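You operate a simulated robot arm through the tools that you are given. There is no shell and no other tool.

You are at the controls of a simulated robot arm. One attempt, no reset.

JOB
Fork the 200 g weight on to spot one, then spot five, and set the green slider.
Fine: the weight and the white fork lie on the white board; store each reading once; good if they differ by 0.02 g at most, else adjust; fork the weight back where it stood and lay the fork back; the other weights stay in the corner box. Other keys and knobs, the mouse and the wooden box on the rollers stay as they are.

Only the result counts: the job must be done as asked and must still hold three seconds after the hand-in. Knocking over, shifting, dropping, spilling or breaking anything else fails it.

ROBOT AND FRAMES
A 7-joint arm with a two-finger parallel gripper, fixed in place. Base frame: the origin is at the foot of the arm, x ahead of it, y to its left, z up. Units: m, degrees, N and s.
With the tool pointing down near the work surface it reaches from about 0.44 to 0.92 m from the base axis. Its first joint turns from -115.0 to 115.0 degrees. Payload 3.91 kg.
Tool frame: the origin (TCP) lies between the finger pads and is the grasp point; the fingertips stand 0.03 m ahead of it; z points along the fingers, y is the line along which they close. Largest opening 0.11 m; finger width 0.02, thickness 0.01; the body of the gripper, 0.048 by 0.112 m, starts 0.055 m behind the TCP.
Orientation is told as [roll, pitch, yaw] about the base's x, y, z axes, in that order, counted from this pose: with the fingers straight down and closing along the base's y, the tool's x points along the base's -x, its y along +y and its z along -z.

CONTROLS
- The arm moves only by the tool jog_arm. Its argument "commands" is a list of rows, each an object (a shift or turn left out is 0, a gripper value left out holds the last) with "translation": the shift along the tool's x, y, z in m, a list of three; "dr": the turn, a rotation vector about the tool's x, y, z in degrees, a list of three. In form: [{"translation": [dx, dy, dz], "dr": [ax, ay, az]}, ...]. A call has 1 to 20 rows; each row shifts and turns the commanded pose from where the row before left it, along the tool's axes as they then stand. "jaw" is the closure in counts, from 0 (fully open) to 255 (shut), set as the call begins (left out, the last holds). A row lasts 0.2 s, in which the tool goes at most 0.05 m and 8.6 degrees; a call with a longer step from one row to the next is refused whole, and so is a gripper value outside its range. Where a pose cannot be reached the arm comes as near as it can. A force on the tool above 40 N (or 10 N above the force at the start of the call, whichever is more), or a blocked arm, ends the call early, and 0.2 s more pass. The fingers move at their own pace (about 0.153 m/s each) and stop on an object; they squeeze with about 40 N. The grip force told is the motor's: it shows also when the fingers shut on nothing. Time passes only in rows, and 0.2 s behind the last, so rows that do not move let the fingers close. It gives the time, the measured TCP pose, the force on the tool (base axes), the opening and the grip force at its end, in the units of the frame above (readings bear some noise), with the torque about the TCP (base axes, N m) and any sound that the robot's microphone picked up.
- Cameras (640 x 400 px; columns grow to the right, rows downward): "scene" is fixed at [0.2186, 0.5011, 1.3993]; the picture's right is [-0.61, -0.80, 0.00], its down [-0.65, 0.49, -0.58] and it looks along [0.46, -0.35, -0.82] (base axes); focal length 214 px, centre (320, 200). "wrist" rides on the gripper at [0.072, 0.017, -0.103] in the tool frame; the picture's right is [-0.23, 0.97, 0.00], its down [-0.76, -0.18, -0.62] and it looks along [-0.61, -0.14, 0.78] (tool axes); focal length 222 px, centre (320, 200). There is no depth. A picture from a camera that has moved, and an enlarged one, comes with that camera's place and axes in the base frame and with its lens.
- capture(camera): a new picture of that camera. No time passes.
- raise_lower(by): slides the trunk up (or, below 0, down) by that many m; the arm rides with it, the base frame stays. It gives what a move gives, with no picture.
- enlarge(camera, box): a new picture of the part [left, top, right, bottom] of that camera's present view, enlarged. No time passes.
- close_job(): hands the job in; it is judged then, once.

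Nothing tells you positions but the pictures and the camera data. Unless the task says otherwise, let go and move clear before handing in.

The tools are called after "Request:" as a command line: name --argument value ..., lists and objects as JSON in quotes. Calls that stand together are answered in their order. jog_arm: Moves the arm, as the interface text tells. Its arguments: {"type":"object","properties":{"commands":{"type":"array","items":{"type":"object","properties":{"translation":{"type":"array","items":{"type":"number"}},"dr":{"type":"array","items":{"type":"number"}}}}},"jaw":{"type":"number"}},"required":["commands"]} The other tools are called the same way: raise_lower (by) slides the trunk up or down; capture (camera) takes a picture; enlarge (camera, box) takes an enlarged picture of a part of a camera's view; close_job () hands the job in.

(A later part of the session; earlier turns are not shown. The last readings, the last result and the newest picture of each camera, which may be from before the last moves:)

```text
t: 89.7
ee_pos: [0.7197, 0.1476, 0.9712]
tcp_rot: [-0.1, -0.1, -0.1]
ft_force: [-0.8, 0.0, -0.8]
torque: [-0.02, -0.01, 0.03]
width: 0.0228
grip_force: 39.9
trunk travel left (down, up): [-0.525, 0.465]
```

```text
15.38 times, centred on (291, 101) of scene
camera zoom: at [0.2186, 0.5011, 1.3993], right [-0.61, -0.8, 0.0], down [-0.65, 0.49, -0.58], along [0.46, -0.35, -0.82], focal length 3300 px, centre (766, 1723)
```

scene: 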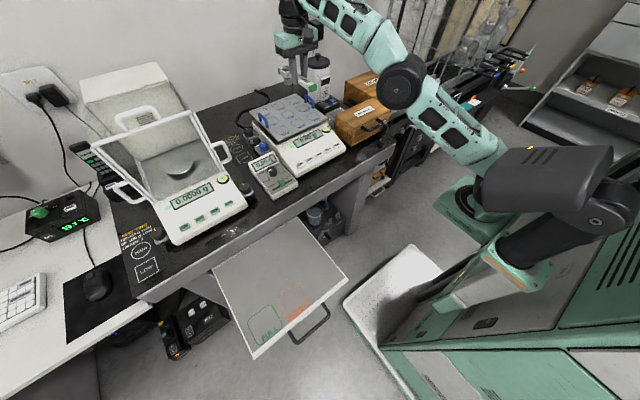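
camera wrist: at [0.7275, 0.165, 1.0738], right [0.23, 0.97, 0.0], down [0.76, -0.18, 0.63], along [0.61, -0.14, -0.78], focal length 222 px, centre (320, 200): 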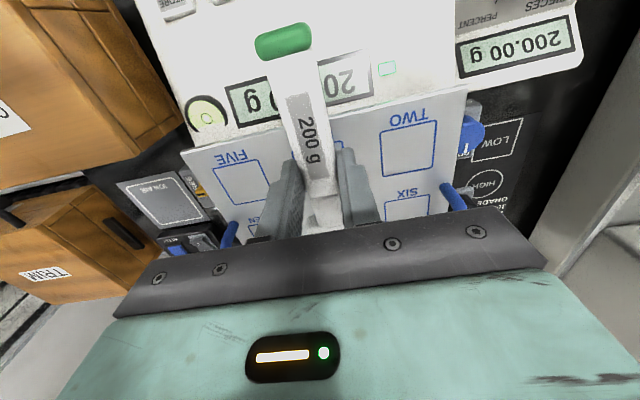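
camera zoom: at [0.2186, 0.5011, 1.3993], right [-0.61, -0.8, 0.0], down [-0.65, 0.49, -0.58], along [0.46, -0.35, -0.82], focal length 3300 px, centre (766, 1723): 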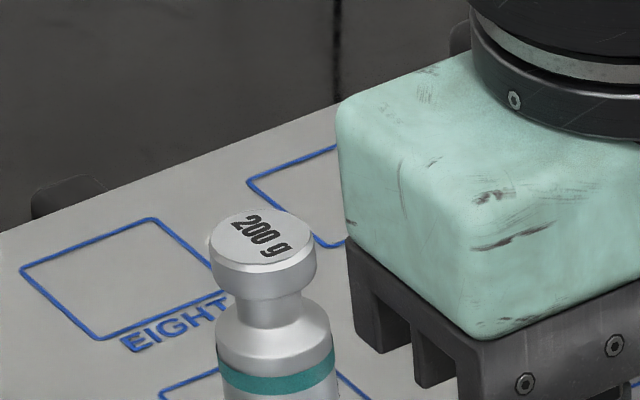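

Request:
enlarge --camera "scene" --box '[278, 102, 308, 126]'

```text
16.00 times, centred on (293, 114) of scene
camera zoom: at [0.2186, 0.5011, 1.3993], right [-0.61, -0.8, 0.0], down [-0.65, 0.49, -0.58], along [0.46, -0.35, -0.82], focal length 3432 px, centre (752, 1576)
```

zoom: 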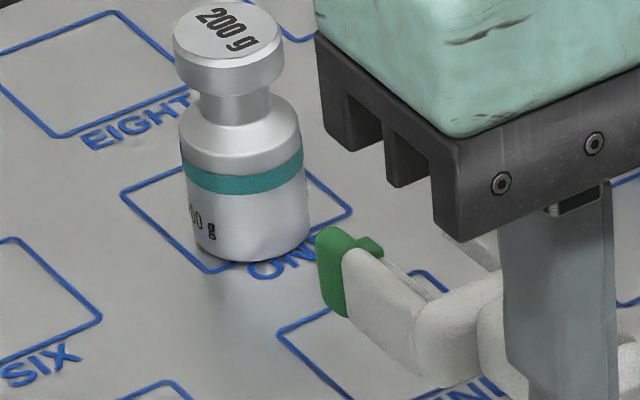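

The base pokes about 2 mm over the front line, so I'd rather centre it. I'll slide the fork back in along the same path, lift, move it about 9 mm further in, and set down again.

Request:
jog_arm --commands '[{"translation": [-0.015, 0, 0]}, {"translation": [-0.015, 0, 0]}, {"translation": [-0.01, 0, 0]}, {"translation": [-0.006, 0, 0]}, {"translation": [-0.005, 0, 0]}, {"translation": [-0.004, 0, 0]}, {"translation": [0, 0, 0]}, {"translation": [0, 0, 0]}]'

Request:
enlarge --camera "scene" --box '[275, 92, 305, 122]'

```text
t: 91.5
ee_pos: [0.776, 0.1484, 0.9703]
tcp_rot: [0.0, -0.2, -0.1]
ft_force: [0.4, -0.9, -1.0]
torque: [0.0, -0.02, 0.03]
width: 0.0231
grip_force: 40.0
trunk travel left (down, up): [-0.525, 0.465]
```

```text
13.33 times, centred on (290, 107) of scene
camera zoom: at [0.2186, 0.5011, 1.3993], right [-0.61, -0.8, 0.0], down [-0.65, 0.49, -0.58], along [0.46, -0.35, -0.82], focal length 2860 px, centre (720, 1440)
```

zoom: 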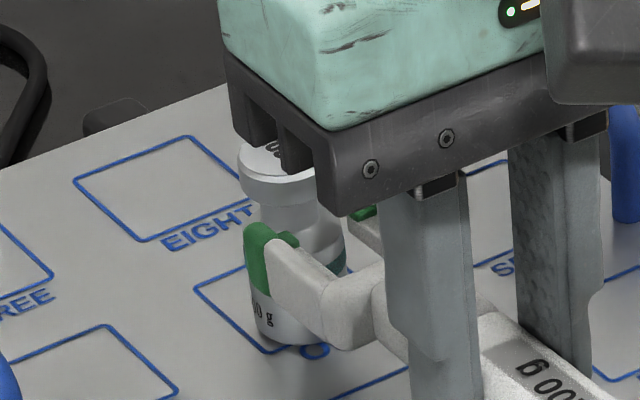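

Request:
jog_arm --commands '[{"translation": [-0.003, 0, 0]}, {"translation": [-0.003, 0, 0]}, {"translation": [-0.003, 0, 0]}, {"translation": [-0.003, 0, 0]}, {"translation": [-0.003, 0, 0]}, {"translation": [0, 0, 0]}]'

Request:
jog_arm --commands '[{"translation": [-0.003, 0, 0]}, {"translation": [-0.003, 0, 0]}, {"translation": [-0.003, 0, 0]}, {"translation": [-0.003, 0, 0]}, {"translation": [-0.003, 0, 0]}, {"translation": [-0.003, 0, 0]}, {"translation": [0, 0, 0]}, {"translation": [0, 0, 0]}]'

Request:
enlarge --camera "scene" --box '[275, 92, 305, 122]'

```text
t: 92.9
ee_pos: [0.79, 0.1486, 0.971]
tcp_rot: [-0.1, 0.0, -0.1]
ft_force: [0.0, 0.7, -0.5]
torque: [0.04, 0.01, -0.02]
width: 0.023
grip_force: 39.8
trunk travel left (down, up): [-0.525, 0.465]
```

```text
t: 94.7
ee_pos: [0.8079, 0.1473, 0.9702]
tcp_rot: [-0.2, -0.2, -0.1]
ft_force: [0.6, 0.2, -0.7]
torque: [0.01, 0.03, 0.02]
width: 0.0229
grip_force: 40.3
trunk travel left (down, up): [-0.525, 0.465]
```

```text
13.33 times, centred on (290, 107) of scene
camera zoom: at [0.2186, 0.5011, 1.3993], right [-0.61, -0.8, 0.0], down [-0.65, 0.49, -0.58], along [0.46, -0.35, -0.82], focal length 2860 px, centre (720, 1440)
```

zoom: 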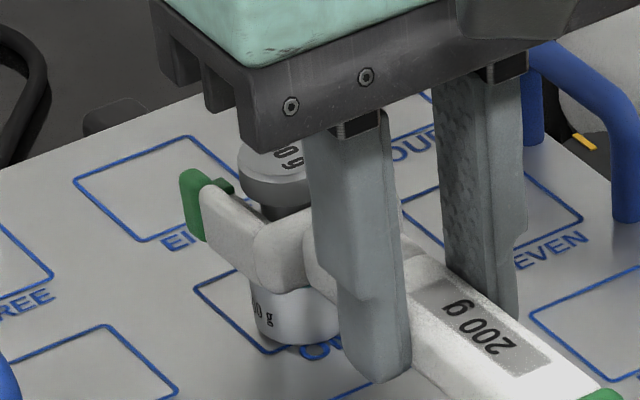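

Fully seated again. Lifting, shifting 9 mm forward and 3 mm toward −y, then lowering.

Request:
jog_arm --commands '[{"translation": [0, 0, -0.001]}, {"translation": [0, 0, -0.001]}, {"translation": [0, 0, -0.001]}, {"translation": [0, 0, -0.001]}, {"translation": [0, 0, -0.001]}, {"translation": [0, 0, -0.002]}, {"translation": [0, 0, -0.002]}, {"translation": [0, 0, 0]}, {"translation": [0, 0, 0]}]'

Request:
jog_arm --commands '[{"translation": [-0.003, -0.001, 0]}, {"translation": [-0.003, -0.001, 0]}, {"translation": [-0.003, -0.001, 0]}, {"translation": [0, 0, 0]}, {"translation": [0, 0, 0]}]'

Request:
enlarge --camera "scene" --box '[275, 92, 305, 122]'

Request:
enlarge --camera "scene" --box '[265, 95, 345, 175]'

```text
t: 96.7
ee_pos: [0.8065, 0.1479, 0.9805]
tcp_rot: [-0.2, -0.2, -0.1]
ft_force: [0.6, -0.2, -2.8]
torque: [0.0, 0.15, 0.02]
width: 0.0232
grip_force: 40.2
trunk travel left (down, up): [-0.525, 0.465]
```

```text
t: 97.9
ee_pos: [0.8171, 0.1458, 0.9798]
tcp_rot: [-0.1, -0.1, -0.1]
ft_force: [0.6, -0.1, -4.0]
torque: [0.0, 0.14, 0.04]
width: 0.023
grip_force: 40.1
trunk travel left (down, up): [-0.525, 0.465]
```

```text
13.33 times, centred on (290, 107) of scene
camera zoom: at [0.2186, 0.5011, 1.3993], right [-0.61, -0.8, 0.0], down [-0.65, 0.49, -0.58], along [0.46, -0.35, -0.82], focal length 2860 px, centre (720, 1440)
```

zoom: 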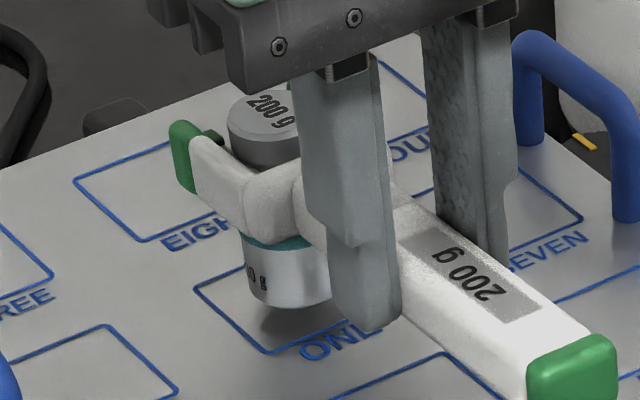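

```text
5.00 times, centred on (305, 135) of scene
camera zoom: at [0.2186, 0.5011, 1.3993], right [-0.61, -0.8, 0.0], down [-0.65, 0.49, -0.58], along [0.46, -0.35, -0.82], focal length 1072 px, centre (395, 525)
```

zoom: 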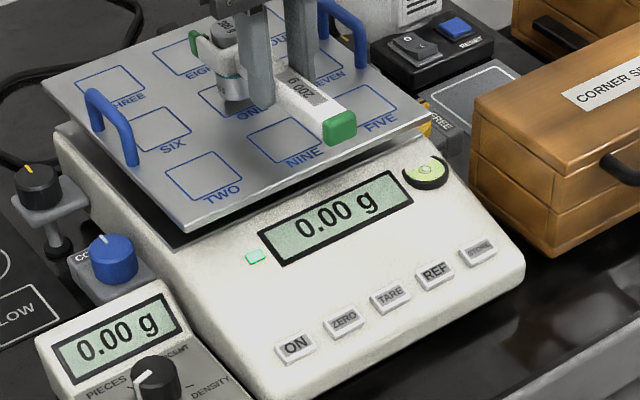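

It will land within a millimetre or two of the centre of ONE. Lowering the same 9 mm.

Request:
jog_arm --commands '[{"translation": [0, 0, 0.002]}, {"translation": [0, 0, 0.001]}, {"translation": [0, 0, 0.001]}, {"translation": [0, 0, 0.001]}, {"translation": [0, 0, 0]}, {"translation": [0, 0, 0.0005]}, {"translation": [0, 0, 0.0005]}, {"translation": [0, 0, 0.0005]}, {"translation": [0, 0, 0]}, {"translation": [0, 0, 0]}]'

Request:
jog_arm --commands '[{"translation": [0, 0, 0.0008]}, {"translation": [0, 0, 0.0008]}, {"translation": [0, 0, 0.0009]}, {"translation": [0, 0, 0]}, {"translation": [0, 0, 0]}]'

Request:
enlarge --camera "scene" --box '[275, 92, 305, 122]'

Request:
enlarge --camera "scene" --box '[265, 95, 345, 175]'

```text
t: 100.1
ee_pos: [0.8162, 0.1453, 0.9736]
tcp_rot: [-0.1, -0.2, -0.1]
ft_force: [0.1, -0.8, -1.4]
torque: [-0.03, 0.06, 0.02]
width: 0.0233
grip_force: 40.3
trunk travel left (down, up): [-0.525, 0.465]
```

```text
t: 101.3
ee_pos: [0.8167, 0.1458, 0.9703]
tcp_rot: [-0.2, -0.2, 0.0]
ft_force: [-0.6, -0.5, -0.3]
torque: [-0.02, -0.01, -0.01]
width: 0.0231
grip_force: 40.0
trunk travel left (down, up): [-0.525, 0.465]
```

```text
13.33 times, centred on (290, 107) of scene
camera zoom: at [0.2186, 0.5011, 1.3993], right [-0.61, -0.8, 0.0], down [-0.65, 0.49, -0.58], along [0.46, -0.35, -0.82], focal length 2860 px, centre (720, 1440)
```

zoom: 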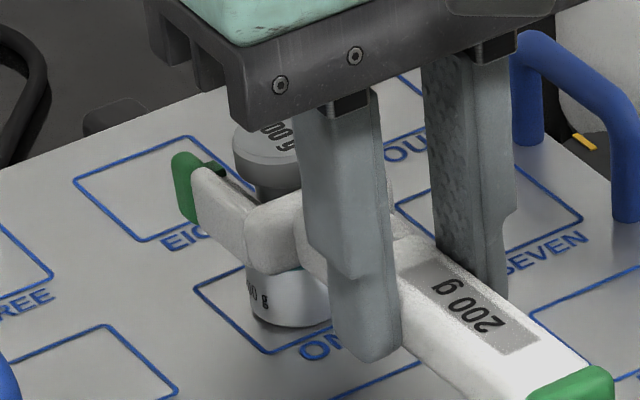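

```text
5.00 times, centred on (305, 135) of scene
camera zoom: at [0.2186, 0.5011, 1.3993], right [-0.61, -0.8, 0.0], down [-0.65, 0.49, -0.58], along [0.46, -0.35, -0.82], focal length 1072 px, centre (395, 525)
```

zoom: 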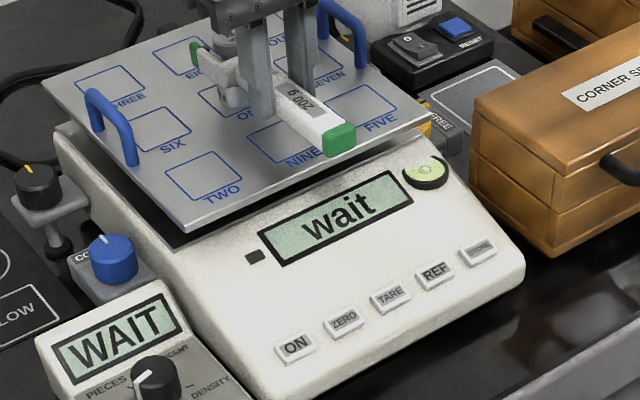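

Load is off the fork again. Retracting along the same line, slowly first.

Request:
jog_arm --commands '[{"translation": [0.002, 0, 0]}, {"translation": [0.002, 0, 0]}, {"translation": [0.002, 0, 0]}, {"translation": [0.002, 0, 0]}, {"translation": [0.002, 0, 0]}, {"translation": [0.002, 0, 0]}, {"translation": [0.002, 0, 0]}, {"translation": [0.002, 0, 0]}, {"translation": [0, 0, 0]}]'

Request:
enlarge --camera "scene" --box '[275, 92, 305, 122]'

Request:
jog_arm --commands '[{"translation": [0.002, 0, 0]}, {"translation": [0.002, 0, 0]}, {"translation": [0.002, 0, 0]}, {"translation": [0.003, 0, 0]}, {"translation": [0.003, 0, 0]}, {"translation": [0.003, 0, 0]}, {"translation": [0.003, 0, 0]}, {"translation": [0.006, 0, 0]}, {"translation": [0.01, 0, 0]}, {"translation": [0.015, 0, 0]}, {"translation": [0.015, 0, 0]}, {"translation": [0.008, 0, 0]}, {"translation": [0, 0, 0]}]'

Request:
enlarge --camera "scene" --box '[278, 102, 308, 126]'

Request:
enlarge --camera "scene" --box '[265, 95, 345, 175]'

```text
t: 103.3
ee_pos: [0.7997, 0.1459, 0.9708]
tcp_rot: [-0.1, -0.2, 0.0]
ft_force: [1.1, 0.1, 2.7]
torque: [-0.05, -0.33, -0.04]
width: 0.023
grip_force: 39.8
trunk travel left (down, up): [-0.525, 0.465]
```

```text
13.33 times, centred on (290, 107) of scene
camera zoom: at [0.2186, 0.5011, 1.3993], right [-0.61, -0.8, 0.0], down [-0.65, 0.49, -0.58], along [0.46, -0.35, -0.82], focal length 2860 px, centre (720, 1440)
```

zoom: 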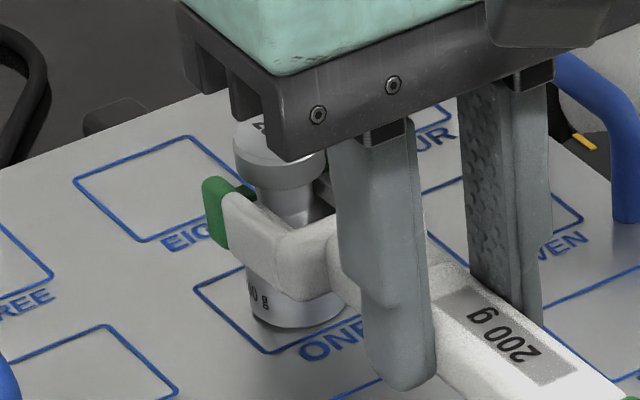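

```text
t: 106.1
ee_pos: [0.7275, 0.1455, 0.9709]
tcp_rot: [0.0, -0.1, -0.1]
ft_force: [-0.1, -0.5, -0.6]
torque: [-0.02, -0.01, -0.01]
width: 0.0228
grip_force: 40.3
trunk travel left (down, up): [-0.525, 0.465]
```

```text
16.00 times, centred on (293, 114) of scene
camera zoom: at [0.2186, 0.5011, 1.3993], right [-0.61, -0.8, 0.0], down [-0.65, 0.49, -0.58], along [0.46, -0.35, -0.82], focal length 3432 px, centre (752, 1576)
```

zoom: 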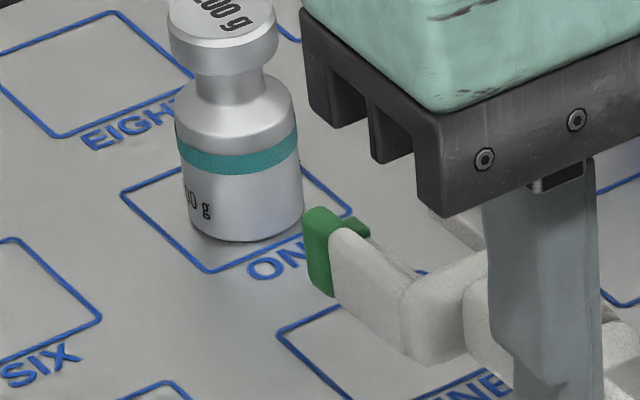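

```text
5.00 times, centred on (305, 135) of scene
camera zoom: at [0.2186, 0.5011, 1.3993], right [-0.61, -0.8, 0.0], down [-0.65, 0.49, -0.58], along [0.46, -0.35, -0.82], focal length 1072 px, centre (395, 525)
```

zoom: 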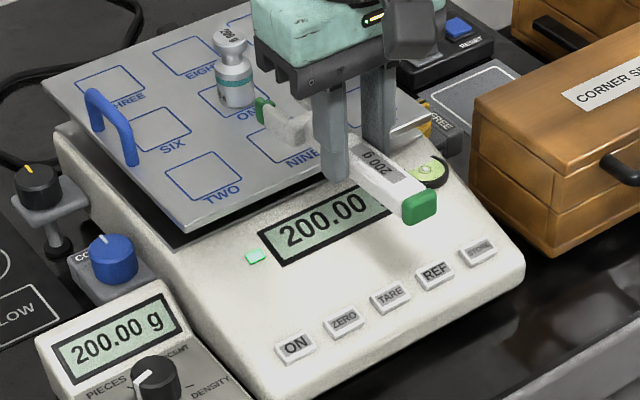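

The weight is now centred on ONE at 200.00 g, and the fork is clear. I'll record this pose precisely, then take the fork back to its place so a bare finger can press STORE.

Request:
enlarge --camera "wrist" --box '[150, 0, 450, 190]'

```text
2.11 times, centred on (300, 95) of wrist
camera zoom: at [0.6547, 0.1629, 1.0739], right [0.23, 0.97, 0.0], down [0.76, -0.18, 0.63], along [0.61, -0.14, -0.78], focal length 468 px, centre (362, 421)
```

zoom: 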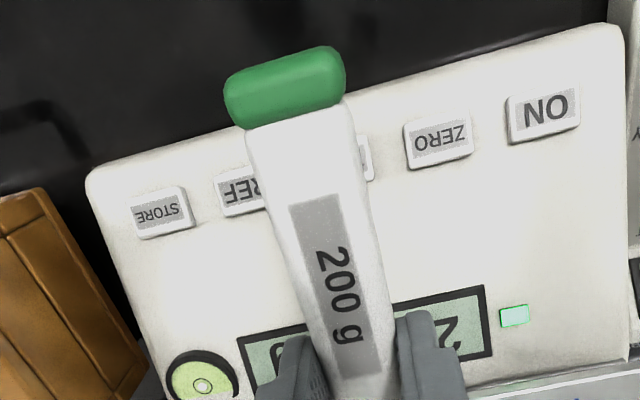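

STORE is at about (0.688, 0.065, 0.859). Moving the fork back over its home on the board.

Request:
jog_arm --commands '[{"translation": [0, 0, -0.02]}, {"translation": [0, 0, -0.025]}, {"translation": [0, 0, -0.025]}, {"translation": [0.0279, 0, 0]}, {"translation": [0.028, 0, 0]}, {"translation": [0.028, 0, 0]}, {"translation": [0.028, 0, 0]}, {"translation": [0.028, 0, 0]}, {"translation": [0.028, 0, 0]}, {"translation": [0.028, 0, 0]}, {"translation": [0.028, 0, 0]}, {"translation": [0.028, 0, 0]}, {"translation": [0.0275, 0, 0]}, {"translation": [0, 0, 0]}]'

Request:
jog_arm --commands '[{"translation": [0, 0.0295, 0]}, {"translation": [0, 0.0295, 0]}, {"translation": [0, 0.0295, 0]}, {"translation": [0, 0.0295, 0]}, {"translation": [0, 0.0295, 0]}, {"translation": [0, 0.0295, 0]}, {"translation": [0, 0.0295, 0]}, {"translation": [0, 0.0295, 0]}, {"translation": [0, 0.0292, 0]}, {"translation": [0, 0, 0]}, {"translation": [0, 0, 0]}]'

Request:
capture --camera "scene"

Request:
capture --camera "wrist"

```text
t: 109.1
ee_pos: [0.449, 0.1459, 1.0397]
tcp_rot: [0.0, -0.2, -0.2]
ft_force: [0.2, 0.5, -0.8]
torque: [0.06, -0.01, 0.01]
width: 0.0228
grip_force: 40.5
trunk travel left (down, up): [-0.525, 0.465]
```

```text
t: 111.5
ee_pos: [0.4498, 0.4096, 1.0403]
tcp_rot: [0.0, -0.2, -0.1]
ft_force: [0.6, 0.3, -1.5]
torque: [0.0, 0.01, 0.0]
width: 0.0229
grip_force: 40.1
trunk travel left (down, up): [-0.525, 0.465]
```

```text
taken
```

scene: 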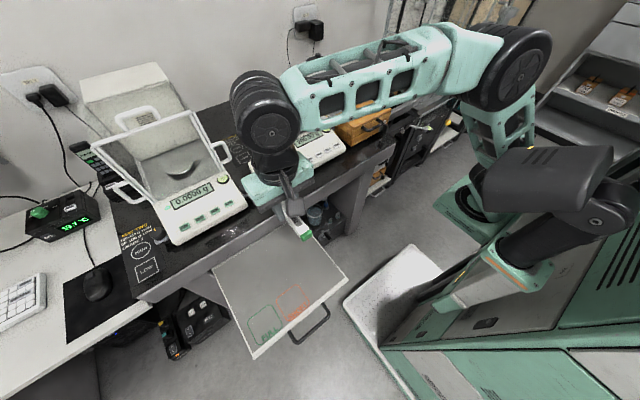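

```text
taken
camera wrist: at [0.3755, 0.4275, 1.1434], right [0.23, 0.97, 0.0], down [0.76, -0.18, 0.63], along [0.61, -0.14, -0.78], focal length 222 px, centre (320, 200)
```

wrist: 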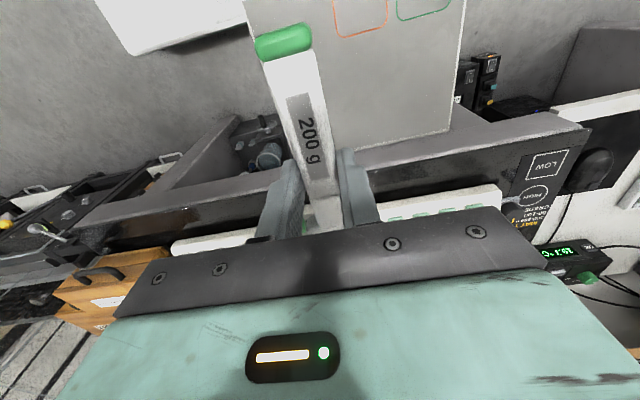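

Request:
jog_arm --commands '[{"translation": [0, 0.0005, 0.03]}, {"translation": [0, 0, 0.03]}, {"translation": [0, 0, 0.03]}, {"translation": [0, 0, 0.03]}, {"translation": [0, 0, 0.03]}, {"translation": [0, 0, 0.03]}, {"translation": [0, 0, 0.03]}, {"translation": [0, 0, 0.03]}, {"translation": [0, 0, 0.03]}, {"translation": [0, 0, 0.02]}, {"translation": [0, 0, 0.01]}, {"translation": [0, 0, 0]}]'

Request:
capture --camera "wrist"

Request:
capture --camera "scene"

```text
t: 114.1
ee_pos: [0.4501, 0.4119, 0.74]
tcp_rot: [-0.1, -0.2, -0.2]
ft_force: [0.1, 0.6, -1.6]
torque: [0.03, 0.04, 0.01]
width: 0.0228
grip_force: 40.2
trunk travel left (down, up): [-0.525, 0.465]
```

```text
taken
camera wrist: at [0.3769, 0.4294, 0.8424], right [0.23, 0.97, 0.0], down [0.76, -0.18, 0.63], along [0.61, -0.14, -0.78], focal length 222 px, centre (320, 200)
```

wrist: 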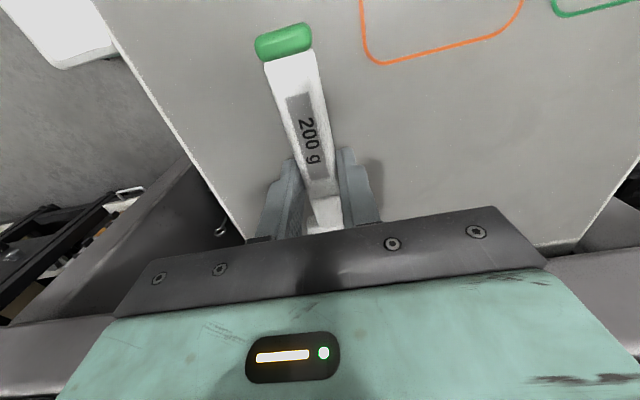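

```text
taken
```

scene: 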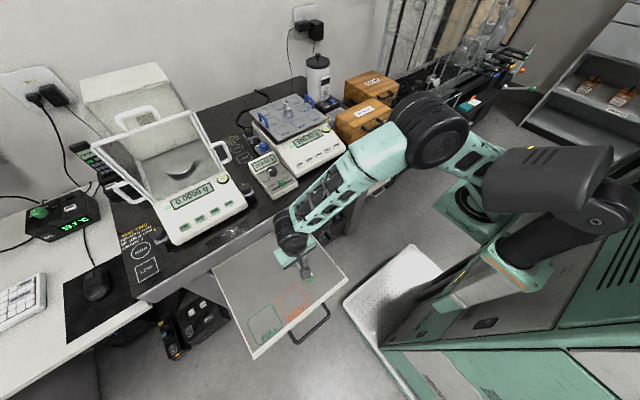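

Request:
jog_arm --commands '[{"translation": [0.0016, -0.0013, 0.006]}, {"translation": [0, 0, 0.006]}, {"translation": [0, 0, 0.004]}, {"translation": [0, 0, 0.001]}, {"translation": [0, 0, 0]}, {"translation": [0, 0, 0]}]'

Request:
jog_arm --commands '[{"translation": [0, 0, 0.001]}, {"translation": [0, 0, 0]}, {"translation": [0, 0, 0]}]'

Request:
enlarge --camera "wrist" --box '[230, 10, 410, 240]'

```text
t: 115.5
ee_pos: [0.4479, 0.4099, 0.7235]
tcp_rot: [-0.1, -0.2, -0.1]
ft_force: [-0.2, 0.0, -0.2]
torque: [0.03, -0.01, 0.01]
width: 0.0232
grip_force: 39.6
trunk travel left (down, up): [-0.525, 0.465]
```

```text
t: 116.3
ee_pos: [0.4489, 0.4101, 0.723]
tcp_rot: [-0.1, -0.1, -0.1]
ft_force: [0.2, -0.4, 4.8]
torque: [-0.01, -0.45, -0.03]
width: 0.0229
grip_force: 39.8
trunk travel left (down, up): [-0.525, 0.465]
```

```text
1.74 times, centred on (320, 125) of wrist
camera zoom: at [0.3749, 0.4269, 0.8256], right [0.23, 0.97, 0.0], down [0.76, -0.18, 0.63], along [0.61, -0.14, -0.78], focal length 386 px, centre (320, 330)
```

zoom: 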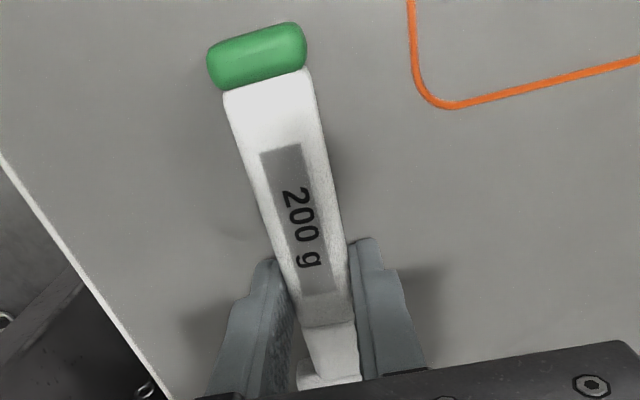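

The tips touch first: the fork has drooped by about a degree in the grip. I'll press down gently another 2 mm so it lies flat before I release.

Request:
jog_arm --commands '[{"translation": [0, 0, 0.0007]}, {"translation": [0, 0, 0]}, {"translation": [0, 0, 0]}]'

Request:
jog_arm --commands '[{"translation": [0, 0, 0.0007]}, {"translation": [0, 0, 0]}, {"translation": [0, 0, 0]}]'

Request:
jog_arm --commands '[{"translation": [0, 0, 0.0007]}, {"translation": [0, 0, 0]}, {"translation": [0, 0, 0]}]'

```text
t: 117.1
ee_pos: [0.4488, 0.4105, 0.7216]
tcp_rot: [0.0, -0.2, -0.1]
ft_force: [-1.0, 0.1, 8.9]
torque: [0.0, -0.87, -0.02]
width: 0.0229
grip_force: 39.9
trunk travel left (down, up): [-0.525, 0.465]
```

```text
t: 117.9
ee_pos: [0.4491, 0.4115, 0.721]
tcp_rot: [0.1, -0.2, -0.2]
ft_force: [-0.2, 1.5, 13.8]
torque: [-0.02, -1.3, -0.01]
width: 0.023
grip_force: 40.1
trunk travel left (down, up): [-0.525, 0.465]
```

```text
t: 118.7
ee_pos: [0.4482, 0.4106, 0.72]
tcp_rot: [-0.1, -0.2, 0.0]
ft_force: [-0.3, 0.9, 14.2]
torque: [0.08, -0.36, 0.07]
width: 0.0231
grip_force: 39.3
trunk travel left (down, up): [-0.525, 0.465]
```

It slipped flat (torque dropped), so the fork now lies flat. Easing the pressure, then opening.

Request:
jog_arm --commands '[{"translation": [0, 0, -0.0008]}, {"translation": [0, 0, 0]}, {"translation": [0, 0, 0]}]'

Request:
jog_arm --commands '[{"translation": [0, 0, 0]}, {"translation": [0, 0, 0]}, {"translation": [0, 0, 0]}]' --jaw 130

Request:
capture --camera "wrist"

Request:
enlarge --camera "scene" --box '[230, 220, 330, 320]'

```text
t: 119.5
ee_pos: [0.449, 0.4105, 0.7207]
tcp_rot: [-0.1, 0.0, -0.1]
ft_force: [0.5, 0.7, 6.6]
torque: [0.16, -0.01, -0.1]
width: 0.0234
grip_force: 40.0
trunk travel left (down, up): [-0.525, 0.465]
```

```text
t: 120.3
ee_pos: [0.4485, 0.4113, 0.7208]
tcp_rot: [0.0, -0.2, 0.1]
ft_force: [0.8, 1.4, 3.0]
torque: [-0.08, -0.01, 0.06]
width: 0.054
grip_force: 0.1
trunk travel left (down, up): [-0.525, 0.465]
```

```text
taken
camera wrist: at [0.3749, 0.4278, 0.823], right [0.23, 0.97, 0.0], down [0.76, -0.18, 0.63], along [0.61, -0.14, -0.78], focal length 222 px, centre (320, 200)
```

wrist: 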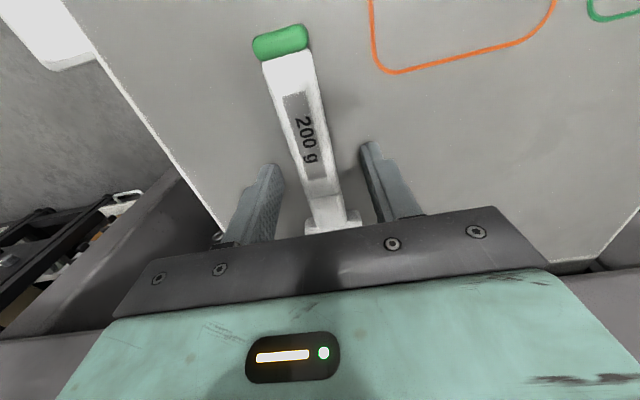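

```text
4.00 times, centred on (280, 270) of scene
camera zoom: at [0.2186, 0.5011, 1.3993], right [-0.61, -0.8, 0.0], down [-0.65, 0.49, -0.58], along [0.46, -0.35, -0.82], focal length 858 px, centre (480, -80)
```

zoom: 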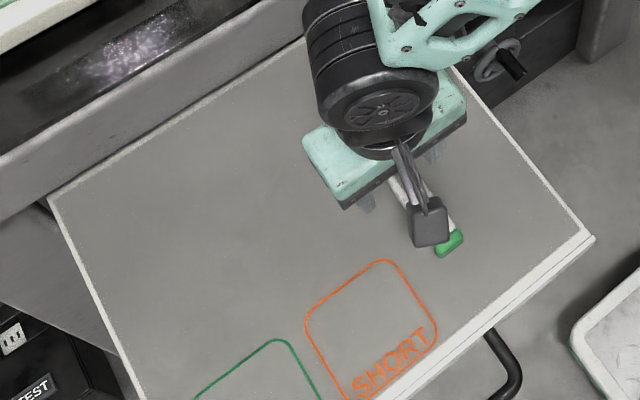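

The fork is back on the board and released. I'll rise clear, close the fingers, and go to the STORE key.

Request:
jog_arm --commands '[{"translation": [0, 0, -0.01]}, {"translation": [0, 0, -0.02]}, {"translation": [0, 0, -0.03]}, {"translation": [0, 0, -0.035]}, {"translation": [0, 0, -0.035]}, {"translation": [0, 0, -0.035]}, {"translation": [0, 0, -0.035]}, {"translation": [0, 0, -0.035]}, {"translation": [0, 0, -0.035]}, {"translation": [0, 0, -0.01]}, {"translation": [0, 0, 0]}]'

Request:
jog_arm --commands '[{"translation": [0, -0.034, 0]}, {"translation": [0, -0.034, 0]}, {"translation": [0, -0.034, 0]}, {"translation": [0, -0.034, 0]}, {"translation": [0, -0.034, 0]}, {"translation": [0, -0.034, 0]}, {"translation": [0, -0.034, 0]}, {"translation": [0, -0.034, 0]}, {"translation": [0, -0.034, 0]}, {"translation": [0, -0.04, 0]}, {"translation": [-0.03, 0, 0]}, {"translation": [-0.03, 0, 0]}, {"translation": [-0.03, 0, 0]}, {"translation": [-0.03, 0, 0]}, {"translation": [-0.03, 0, 0]}, {"translation": [-0.03, 0, 0]}, {"translation": [-0.03, 0, 0]}, {"translation": [0, 0, 0.03]}, {"translation": [0, 0, 0]}]' --jaw 255

Request:
capture --camera "wrist"

Request:
capture --camera "scene"

```text
t: 122.7
ee_pos: [0.4479, 0.4095, 1.0014]
tcp_rot: [-0.1, -0.2, -0.2]
ft_force: [0.5, 0.7, 0.5]
torque: [0.02, 0.02, 0.04]
width: 0.0541
grip_force: 0.1
trunk travel left (down, up): [-0.525, 0.465]
```

```text
t: 126.7
ee_pos: [0.6577, 0.0641, 0.9729]
tcp_rot: [-0.1, -0.2, -0.1]
ft_force: [0.4, -0.5, -0.1]
torque: [0.0, 0.01, -0.04]
width: 0.0001
grip_force: 38.2
trunk travel left (down, up): [-0.525, 0.465]
```

```text
taken
camera wrist: at [0.5843, 0.0809, 1.0761], right [0.23, 0.97, 0.0], down [0.76, -0.18, 0.63], along [0.61, -0.14, -0.78], focal length 222 px, centre (320, 200)
```

wrist: 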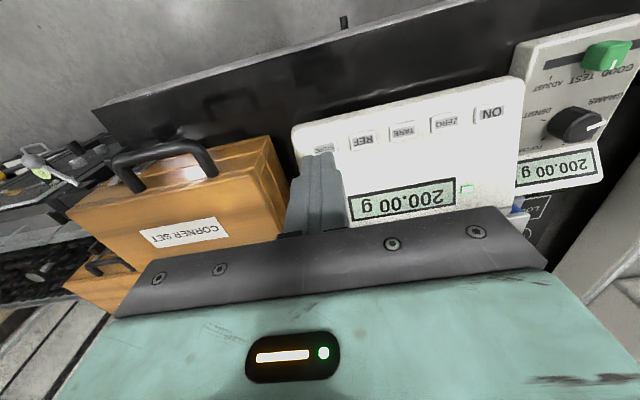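

```text
taken
```

scene: 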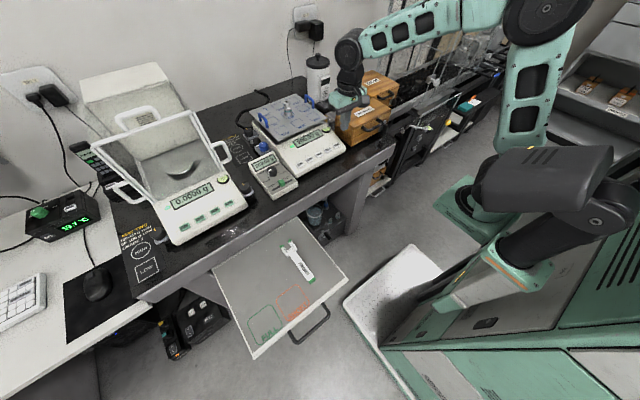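

200.00 g on ONE. I'll zoom to locate the STORE key relative to the fingertips.

Request:
enlarge --camera "wrist" --box '[280, 110, 400, 200]'

```text
4.44 times, centred on (340, 155) of wrist
camera zoom: at [0.5843, 0.0809, 1.0761], right [0.23, 0.97, 0.0], down [0.76, -0.18, 0.63], along [0.61, -0.14, -0.78], focal length 987 px, centre (231, 400)
```

zoom: 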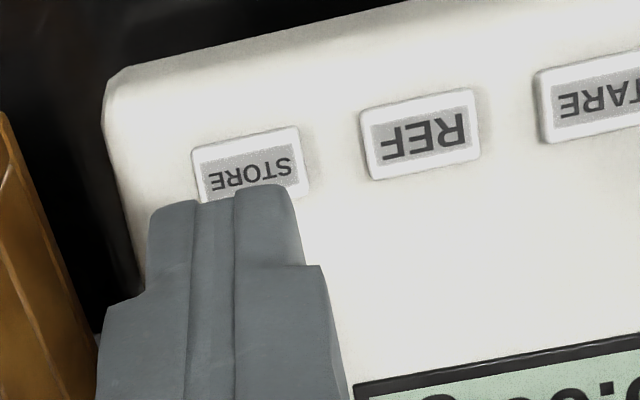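

Request:
jog_arm --commands '[{"translation": [-0.013, -0.0008, 0]}, {"translation": [-0.013, -0.0008, 0]}, {"translation": [0, 0, 0.02]}, {"translation": [0, 0, 0.02]}, {"translation": [0, 0, 0.02]}, {"translation": [0, 0, 0.01]}, {"translation": [0, 0, 0]}]'

Request:
capture --camera "wrist"

Request:
enlarge --camera "scene" --box '[310, 110, 350, 150]'

```text
t: 128.3
ee_pos: [0.6831, 0.0619, 0.9009]
tcp_rot: [-0.2, -0.2, 0.0]
ft_force: [-0.4, -0.7, 0.2]
torque: [0.0, 0.0, -0.01]
width: 0.0
grip_force: 37.6
trunk travel left (down, up): [-0.525, 0.465]
```

```text
taken
camera wrist: at [0.6094, 0.079, 1.0035], right [0.23, 0.97, 0.0], down [0.76, -0.18, 0.63], along [0.61, -0.14, -0.78], focal length 222 px, centre (320, 200)
```

wrist: 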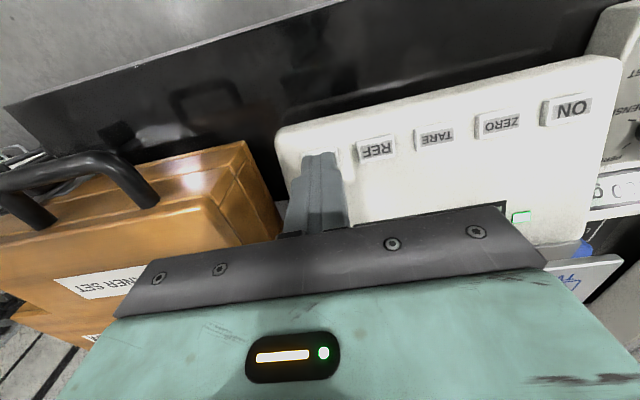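

```text
10.00 times, centred on (330, 130) of scene
camera zoom: at [0.2186, 0.5011, 1.3993], right [-0.61, -0.8, 0.0], down [-0.65, 0.49, -0.58], along [0.46, -0.35, -0.82], focal length 2145 px, centre (220, 900)
```

zoom: 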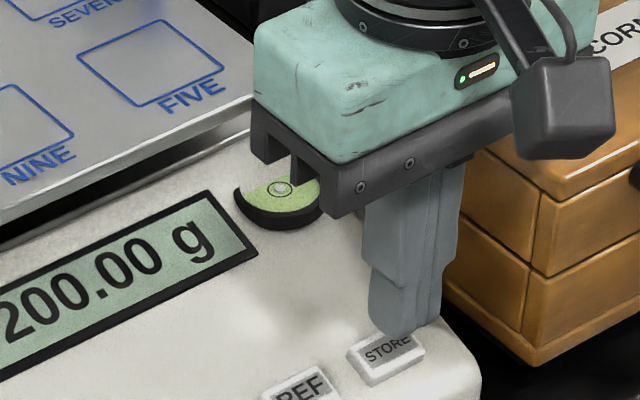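

Request:
enlarge --camera "wrist" --box '[270, 110, 410, 210]'

Request:
enlarge --camera "scene" --box '[320, 125, 350, 150]'

```text
4.00 times, centred on (340, 160) of wrist
camera zoom: at [0.6094, 0.079, 1.0035], right [0.23, 0.97, 0.0], down [0.76, -0.18, 0.63], along [0.61, -0.14, -0.78], focal length 888 px, centre (240, 360)
```

zoom: 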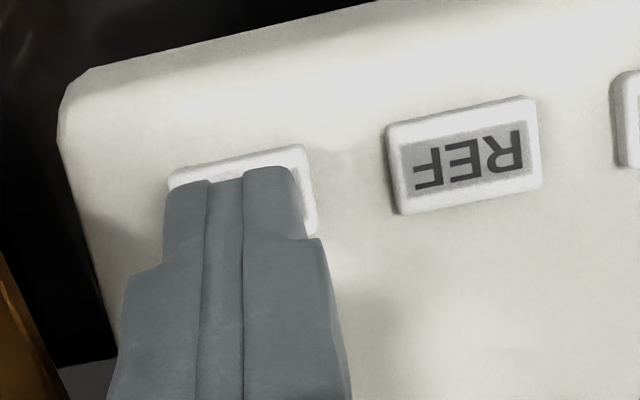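

```text
16.00 times, centred on (335, 138) of scene
camera zoom: at [0.2186, 0.5011, 1.3993], right [-0.61, -0.8, 0.0], down [-0.65, 0.49, -0.58], along [0.46, -0.35, -0.82], focal length 3432 px, centre (80, 1200)
```

zoom: 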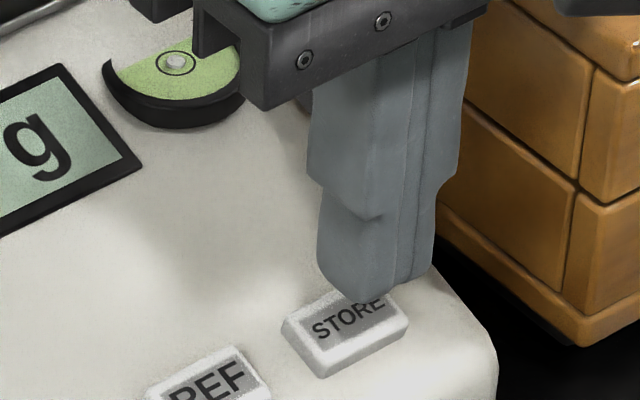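

Cross-checking both cameras puts STORE at about (0.6925, 0.060, 0.850), so I need 8 mm more in x. Then lower to just above it.

Request:
jog_arm --commands '[{"translation": [-0.008, 0, 0]}, {"translation": [0, 0, 0.006]}, {"translation": [0, 0, 0.006]}, {"translation": [0, 0, 0.003]}, {"translation": [0, 0, 0]}]'

Request:
enlarge --camera "scene" --box '[320, 125, 350, 150]'

Request:
enlarge --camera "wrist" --box '[270, 110, 410, 210]'

```text
t: 129.5
ee_pos: [0.6905, 0.0622, 0.8873]
tcp_rot: [-0.1, -0.2, -0.1]
ft_force: [-0.7, -0.4, -0.2]
torque: [-0.04, 0.02, 0.01]
width: 0.0004
grip_force: 37.7
trunk travel left (down, up): [-0.525, 0.465]
```

```text
16.00 times, centred on (335, 138) of scene
camera zoom: at [0.2186, 0.5011, 1.3993], right [-0.61, -0.8, 0.0], down [-0.65, 0.49, -0.58], along [0.46, -0.35, -0.82], focal length 3432 px, centre (80, 1200)
```

zoom: 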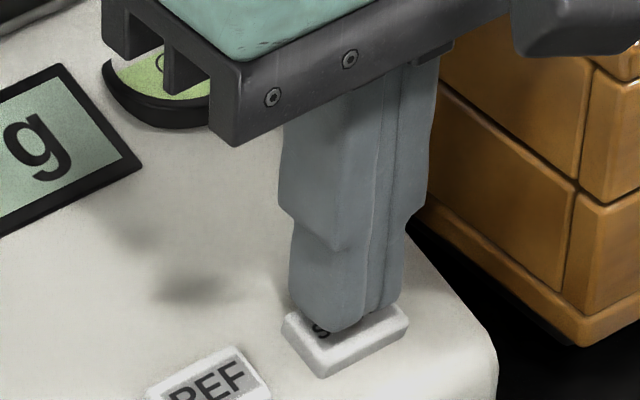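

```text
4.00 times, centred on (340, 160) of wrist
camera zoom: at [0.618, 0.0795, 0.9896], right [0.23, 0.97, 0.0], down [0.76, -0.18, 0.63], along [0.61, -0.14, -0.78], focal length 888 px, centre (240, 360)
```

zoom: 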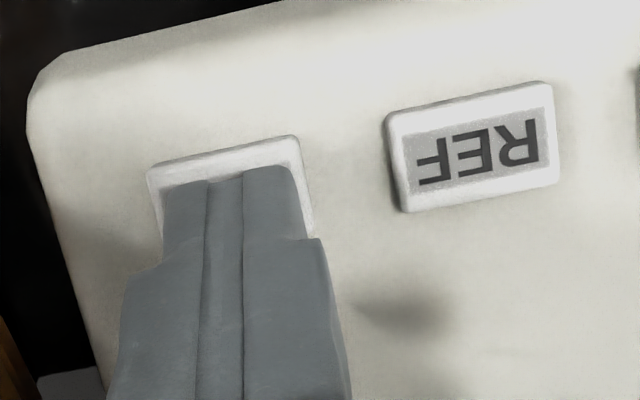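

Fingertip is centred above STORE in both views. Pressing down in small steps, watching force and sound.

Request:
jog_arm --commands '[{"translation": [0, 0, 0.002]}, {"translation": [0, 0, 0.002]}, {"translation": [0, 0, 0]}]'

Request:
jog_arm --commands '[{"translation": [0, 0, 0.001]}, {"translation": [0, 0, 0]}]'

Request:
jog_arm --commands '[{"translation": [0, 0, 0.001]}, {"translation": [0, 0, 0]}]'

Request:
enlarge --camera "scene" --box '[290, 110, 350, 150]'

```text
t: 130.3
ee_pos: [0.6908, 0.0624, 0.8842]
tcp_rot: [0.0, -0.2, -0.1]
ft_force: [0.4, 0.8, 2.2]
torque: [0.01, -0.1, 0.04]
width: 0.0
grip_force: 37.4
trunk travel left (down, up): [-0.525, 0.465]
heard: click
```

```text
t: 130.9
ee_pos: [0.6925, 0.0632, 0.8828]
tcp_rot: [0.0, -0.2, -0.2]
ft_force: [1.7, -0.7, 5.8]
torque: [0.01, -0.14, 0.06]
width: 0.0
grip_force: 37.4
trunk travel left (down, up): [-0.525, 0.465]
```

```text
t: 131.5
ee_pos: [0.6916, 0.0637, 0.8809]
tcp_rot: [0.0, -0.1, -0.2]
ft_force: [3.1, -1.5, 9.1]
torque: [0.02, -0.15, -0.01]
width: 0.0001
grip_force: 37.6
trunk travel left (down, up): [-0.525, 0.465]
```

```text
10.00 times, centred on (320, 130) of scene
camera zoom: at [0.2186, 0.5011, 1.3993], right [-0.61, -0.8, 0.0], down [-0.65, 0.49, -0.58], along [0.46, -0.35, -0.82], focal length 2145 px, centre (320, 900)
```

zoom: 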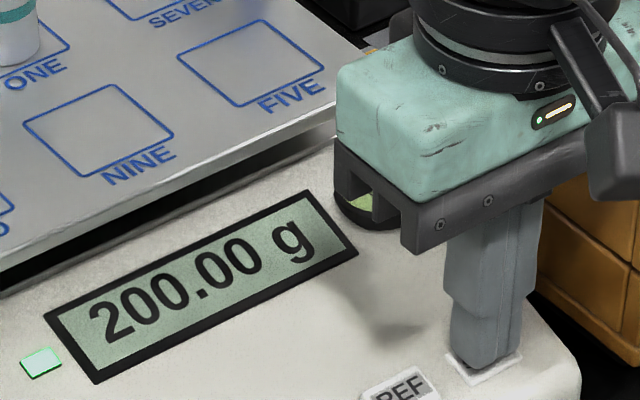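

One click heard, so STORE has been pressed once. Releasing straight up.

Request:
jog_arm --commands '[{"translation": [0, 0, -0.004]}, {"translation": [0, 0, -0.01]}, {"translation": [0, 0, -0.02]}, {"translation": [0, 0, -0.03]}, {"translation": [0, 0, 0]}]'

Request:
enlarge --camera "scene" --box '[250, 90, 350, 190]'

Request:
capture --camera "wrist"

```text
t: 132.7
ee_pos: [0.6904, 0.062, 0.9451]
tcp_rot: [-0.1, -0.2, -0.1]
ft_force: [0.5, 0.0, 0.2]
torque: [0.0, -0.03, 0.02]
width: 0.0
grip_force: 37.1
trunk travel left (down, up): [-0.525, 0.465]
```

```text
4.00 times, centred on (300, 140) of scene
camera zoom: at [0.2186, 0.5011, 1.3993], right [-0.61, -0.8, 0.0], down [-0.65, 0.49, -0.58], along [0.46, -0.35, -0.82], focal length 858 px, centre (400, 440)
```

zoom: 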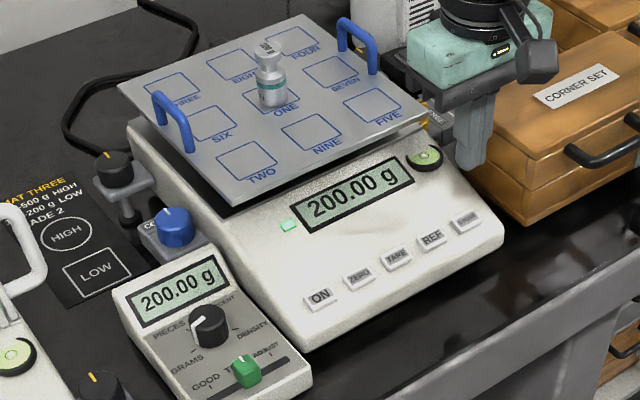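

```text
taken
camera wrist: at [0.6175, 0.0799, 1.0486], right [0.23, 0.97, 0.0], down [0.76, -0.18, 0.63], along [0.61, -0.14, -0.78], focal length 222 px, centre (320, 200)
```

wrist: 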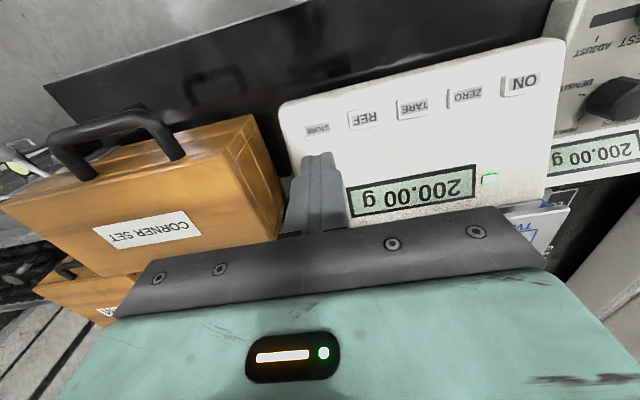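

200.00 g stored for ONE. Returning to the fork with open fingers.

Request:
jog_arm --commands '[{"translation": [0.0303, 0, -0.004]}, {"translation": [0.0303, 0, -0.004]}, {"translation": [0.0303, 0, -0.004]}, {"translation": [0.0303, 0, -0.004]}, {"translation": [0.0303, 0, -0.004]}, {"translation": [0.0303, 0, 0]}, {"translation": [0.0303, 0, 0]}, {"translation": [0.0305, 0, 0]}, {"translation": [0, 0.0316, 0]}, {"translation": [0, 0.0316, 0]}, {"translation": [0, 0.0316, 0]}, {"translation": [0, 0.0316, 0]}, {"translation": [0, 0.0316, 0]}, {"translation": [0, 0.0316, 0]}, {"translation": [0, 0.0316, 0]}, {"translation": [0, 0.0316, 0]}, {"translation": [0, 0.0316, 0]}, {"translation": [0, 0.0316, 0]}, {"translation": [0, 0.0319, 0]}, {"translation": [0, 0, 0]}]' --jaw 130

Request:
jog_arm --commands '[{"translation": [0, 0, 0.03]}, {"translation": [0, 0, 0.03]}, {"translation": [0, 0, 0.03]}, {"translation": [0, 0, 0.03]}, {"translation": [0, 0, 0.03]}, {"translation": [0, 0, 0.02]}, {"translation": [0, 0, 0.01]}, {"translation": [0, 0, 0]}, {"translation": [0, 0, 0]}]'

Request:
capture --camera "wrist"

Request:
enlarge --camera "wrist" --box '[220, 20, 420, 240]'

```text
t: 136.9
ee_pos: [0.4509, 0.4109, 0.9635]
tcp_rot: [-0.2, -0.2, -0.2]
ft_force: [-0.1, 0.5, 0.7]
torque: [0.04, -0.01, 0.04]
width: 0.054
grip_force: 0.1
trunk travel left (down, up): [-0.525, 0.465]
```

```text
t: 138.9
ee_pos: [0.449, 0.4101, 0.7829]
tcp_rot: [0.0, -0.2, -0.1]
ft_force: [0.5, 0.3, -0.6]
torque: [0.0, -0.03, 0.03]
width: 0.0538
grip_force: 0.0
trunk travel left (down, up): [-0.525, 0.465]
```

```text
taken
camera wrist: at [0.3763, 0.4275, 0.8862], right [0.23, 0.97, 0.0], down [0.76, -0.18, 0.63], along [0.61, -0.14, -0.78], focal length 222 px, centre (320, 200)
```

wrist: 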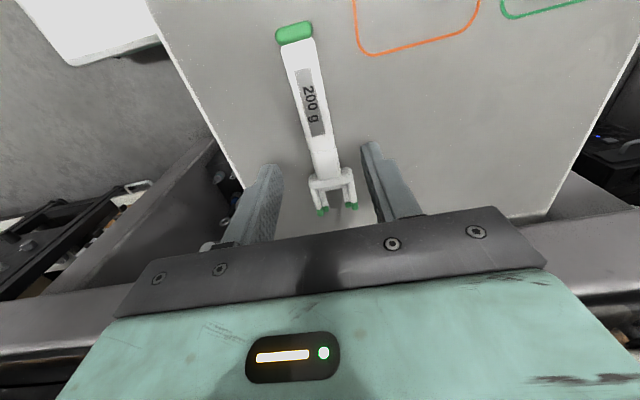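

```text
1.82 times, centred on (320, 130) of wrist
camera zoom: at [0.3763, 0.4275, 0.8862], right [0.23, 0.97, 0.0], down [0.76, -0.18, 0.63], along [0.61, -0.14, -0.78], focal length 404 px, centre (320, 327)
```

zoom: 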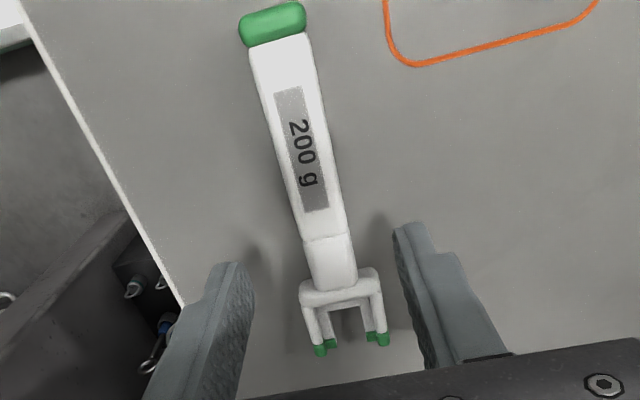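

Over the fork again. Descending with a 1.4 mm correction and gripping as before.

Request:
jog_arm --commands '[{"translation": [0.0014, 0.0003, 0.02]}, {"translation": [0, 0, 0.02]}, {"translation": [0, 0, 0.014]}, {"translation": [0, 0, 0.005]}, {"translation": [0, 0, 0.0025]}, {"translation": [0, 0, 0]}, {"translation": [0, 0, 0]}]'

Request:
enlarge --camera "wrist" --box '[230, 110, 410, 240]'

```text
t: 140.5
ee_pos: [0.4485, 0.4115, 0.7223]
tcp_rot: [-0.2, -0.3, -0.2]
ft_force: [-0.7, -0.4, 0.1]
torque: [0.0, -0.02, 0.04]
width: 0.054
grip_force: 0.1
trunk travel left (down, up): [-0.525, 0.465]
```

```text
3.08 times, centred on (320, 175) of wrist
camera zoom: at [0.375, 0.428, 0.8247], right [0.23, 0.97, 0.0], down [0.76, -0.18, 0.63], along [0.61, -0.14, -0.78], focal length 684 px, centre (320, 277)
```

zoom: 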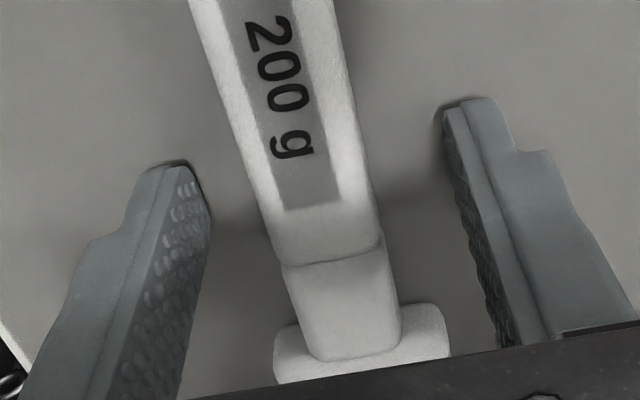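

Request:
jog_arm --commands '[{"translation": [0, 0, 0.0011]}, {"translation": [0, 0, 0]}]'

Request:
jog_arm --commands '[{"translation": [0, 0, 0]}, {"translation": [0, 0, 0]}, {"translation": [0, 0, 0]}, {"translation": [0, 0, 0]}]' --jaw 255

Request:
capture --camera "wrist"

```text
t: 141.1
ee_pos: [0.4486, 0.4097, 0.7211]
tcp_rot: [-0.1, -0.2, -0.2]
ft_force: [0.0, -0.8, 0.0]
torque: [0.04, -0.01, 0.01]
width: 0.0538
grip_force: 0.1
trunk travel left (down, up): [-0.525, 0.465]
```

```text
t: 142.1
ee_pos: [0.4488, 0.411, 0.7206]
tcp_rot: [0.0, -0.2, -0.1]
ft_force: [0.7, -0.5, 0.4]
torque: [-0.01, 0.02, 0.0]
width: 0.0228
grip_force: 40.2
trunk travel left (down, up): [-0.525, 0.465]
```

```text
taken
camera wrist: at [0.375, 0.4277, 0.8235], right [0.23, 0.97, 0.0], down [0.76, -0.18, 0.63], along [0.61, -0.14, -0.78], focal length 222 px, centre (320, 200)
```

wrist: 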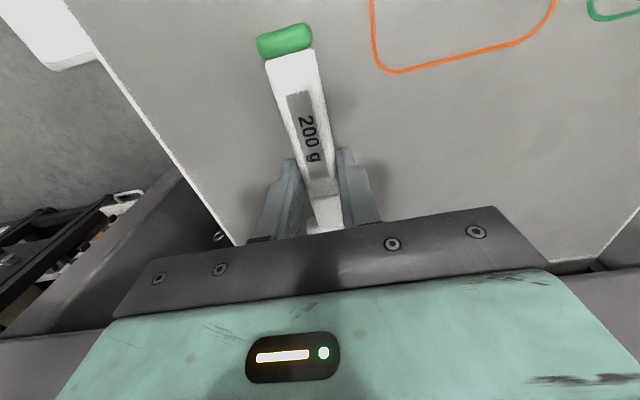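

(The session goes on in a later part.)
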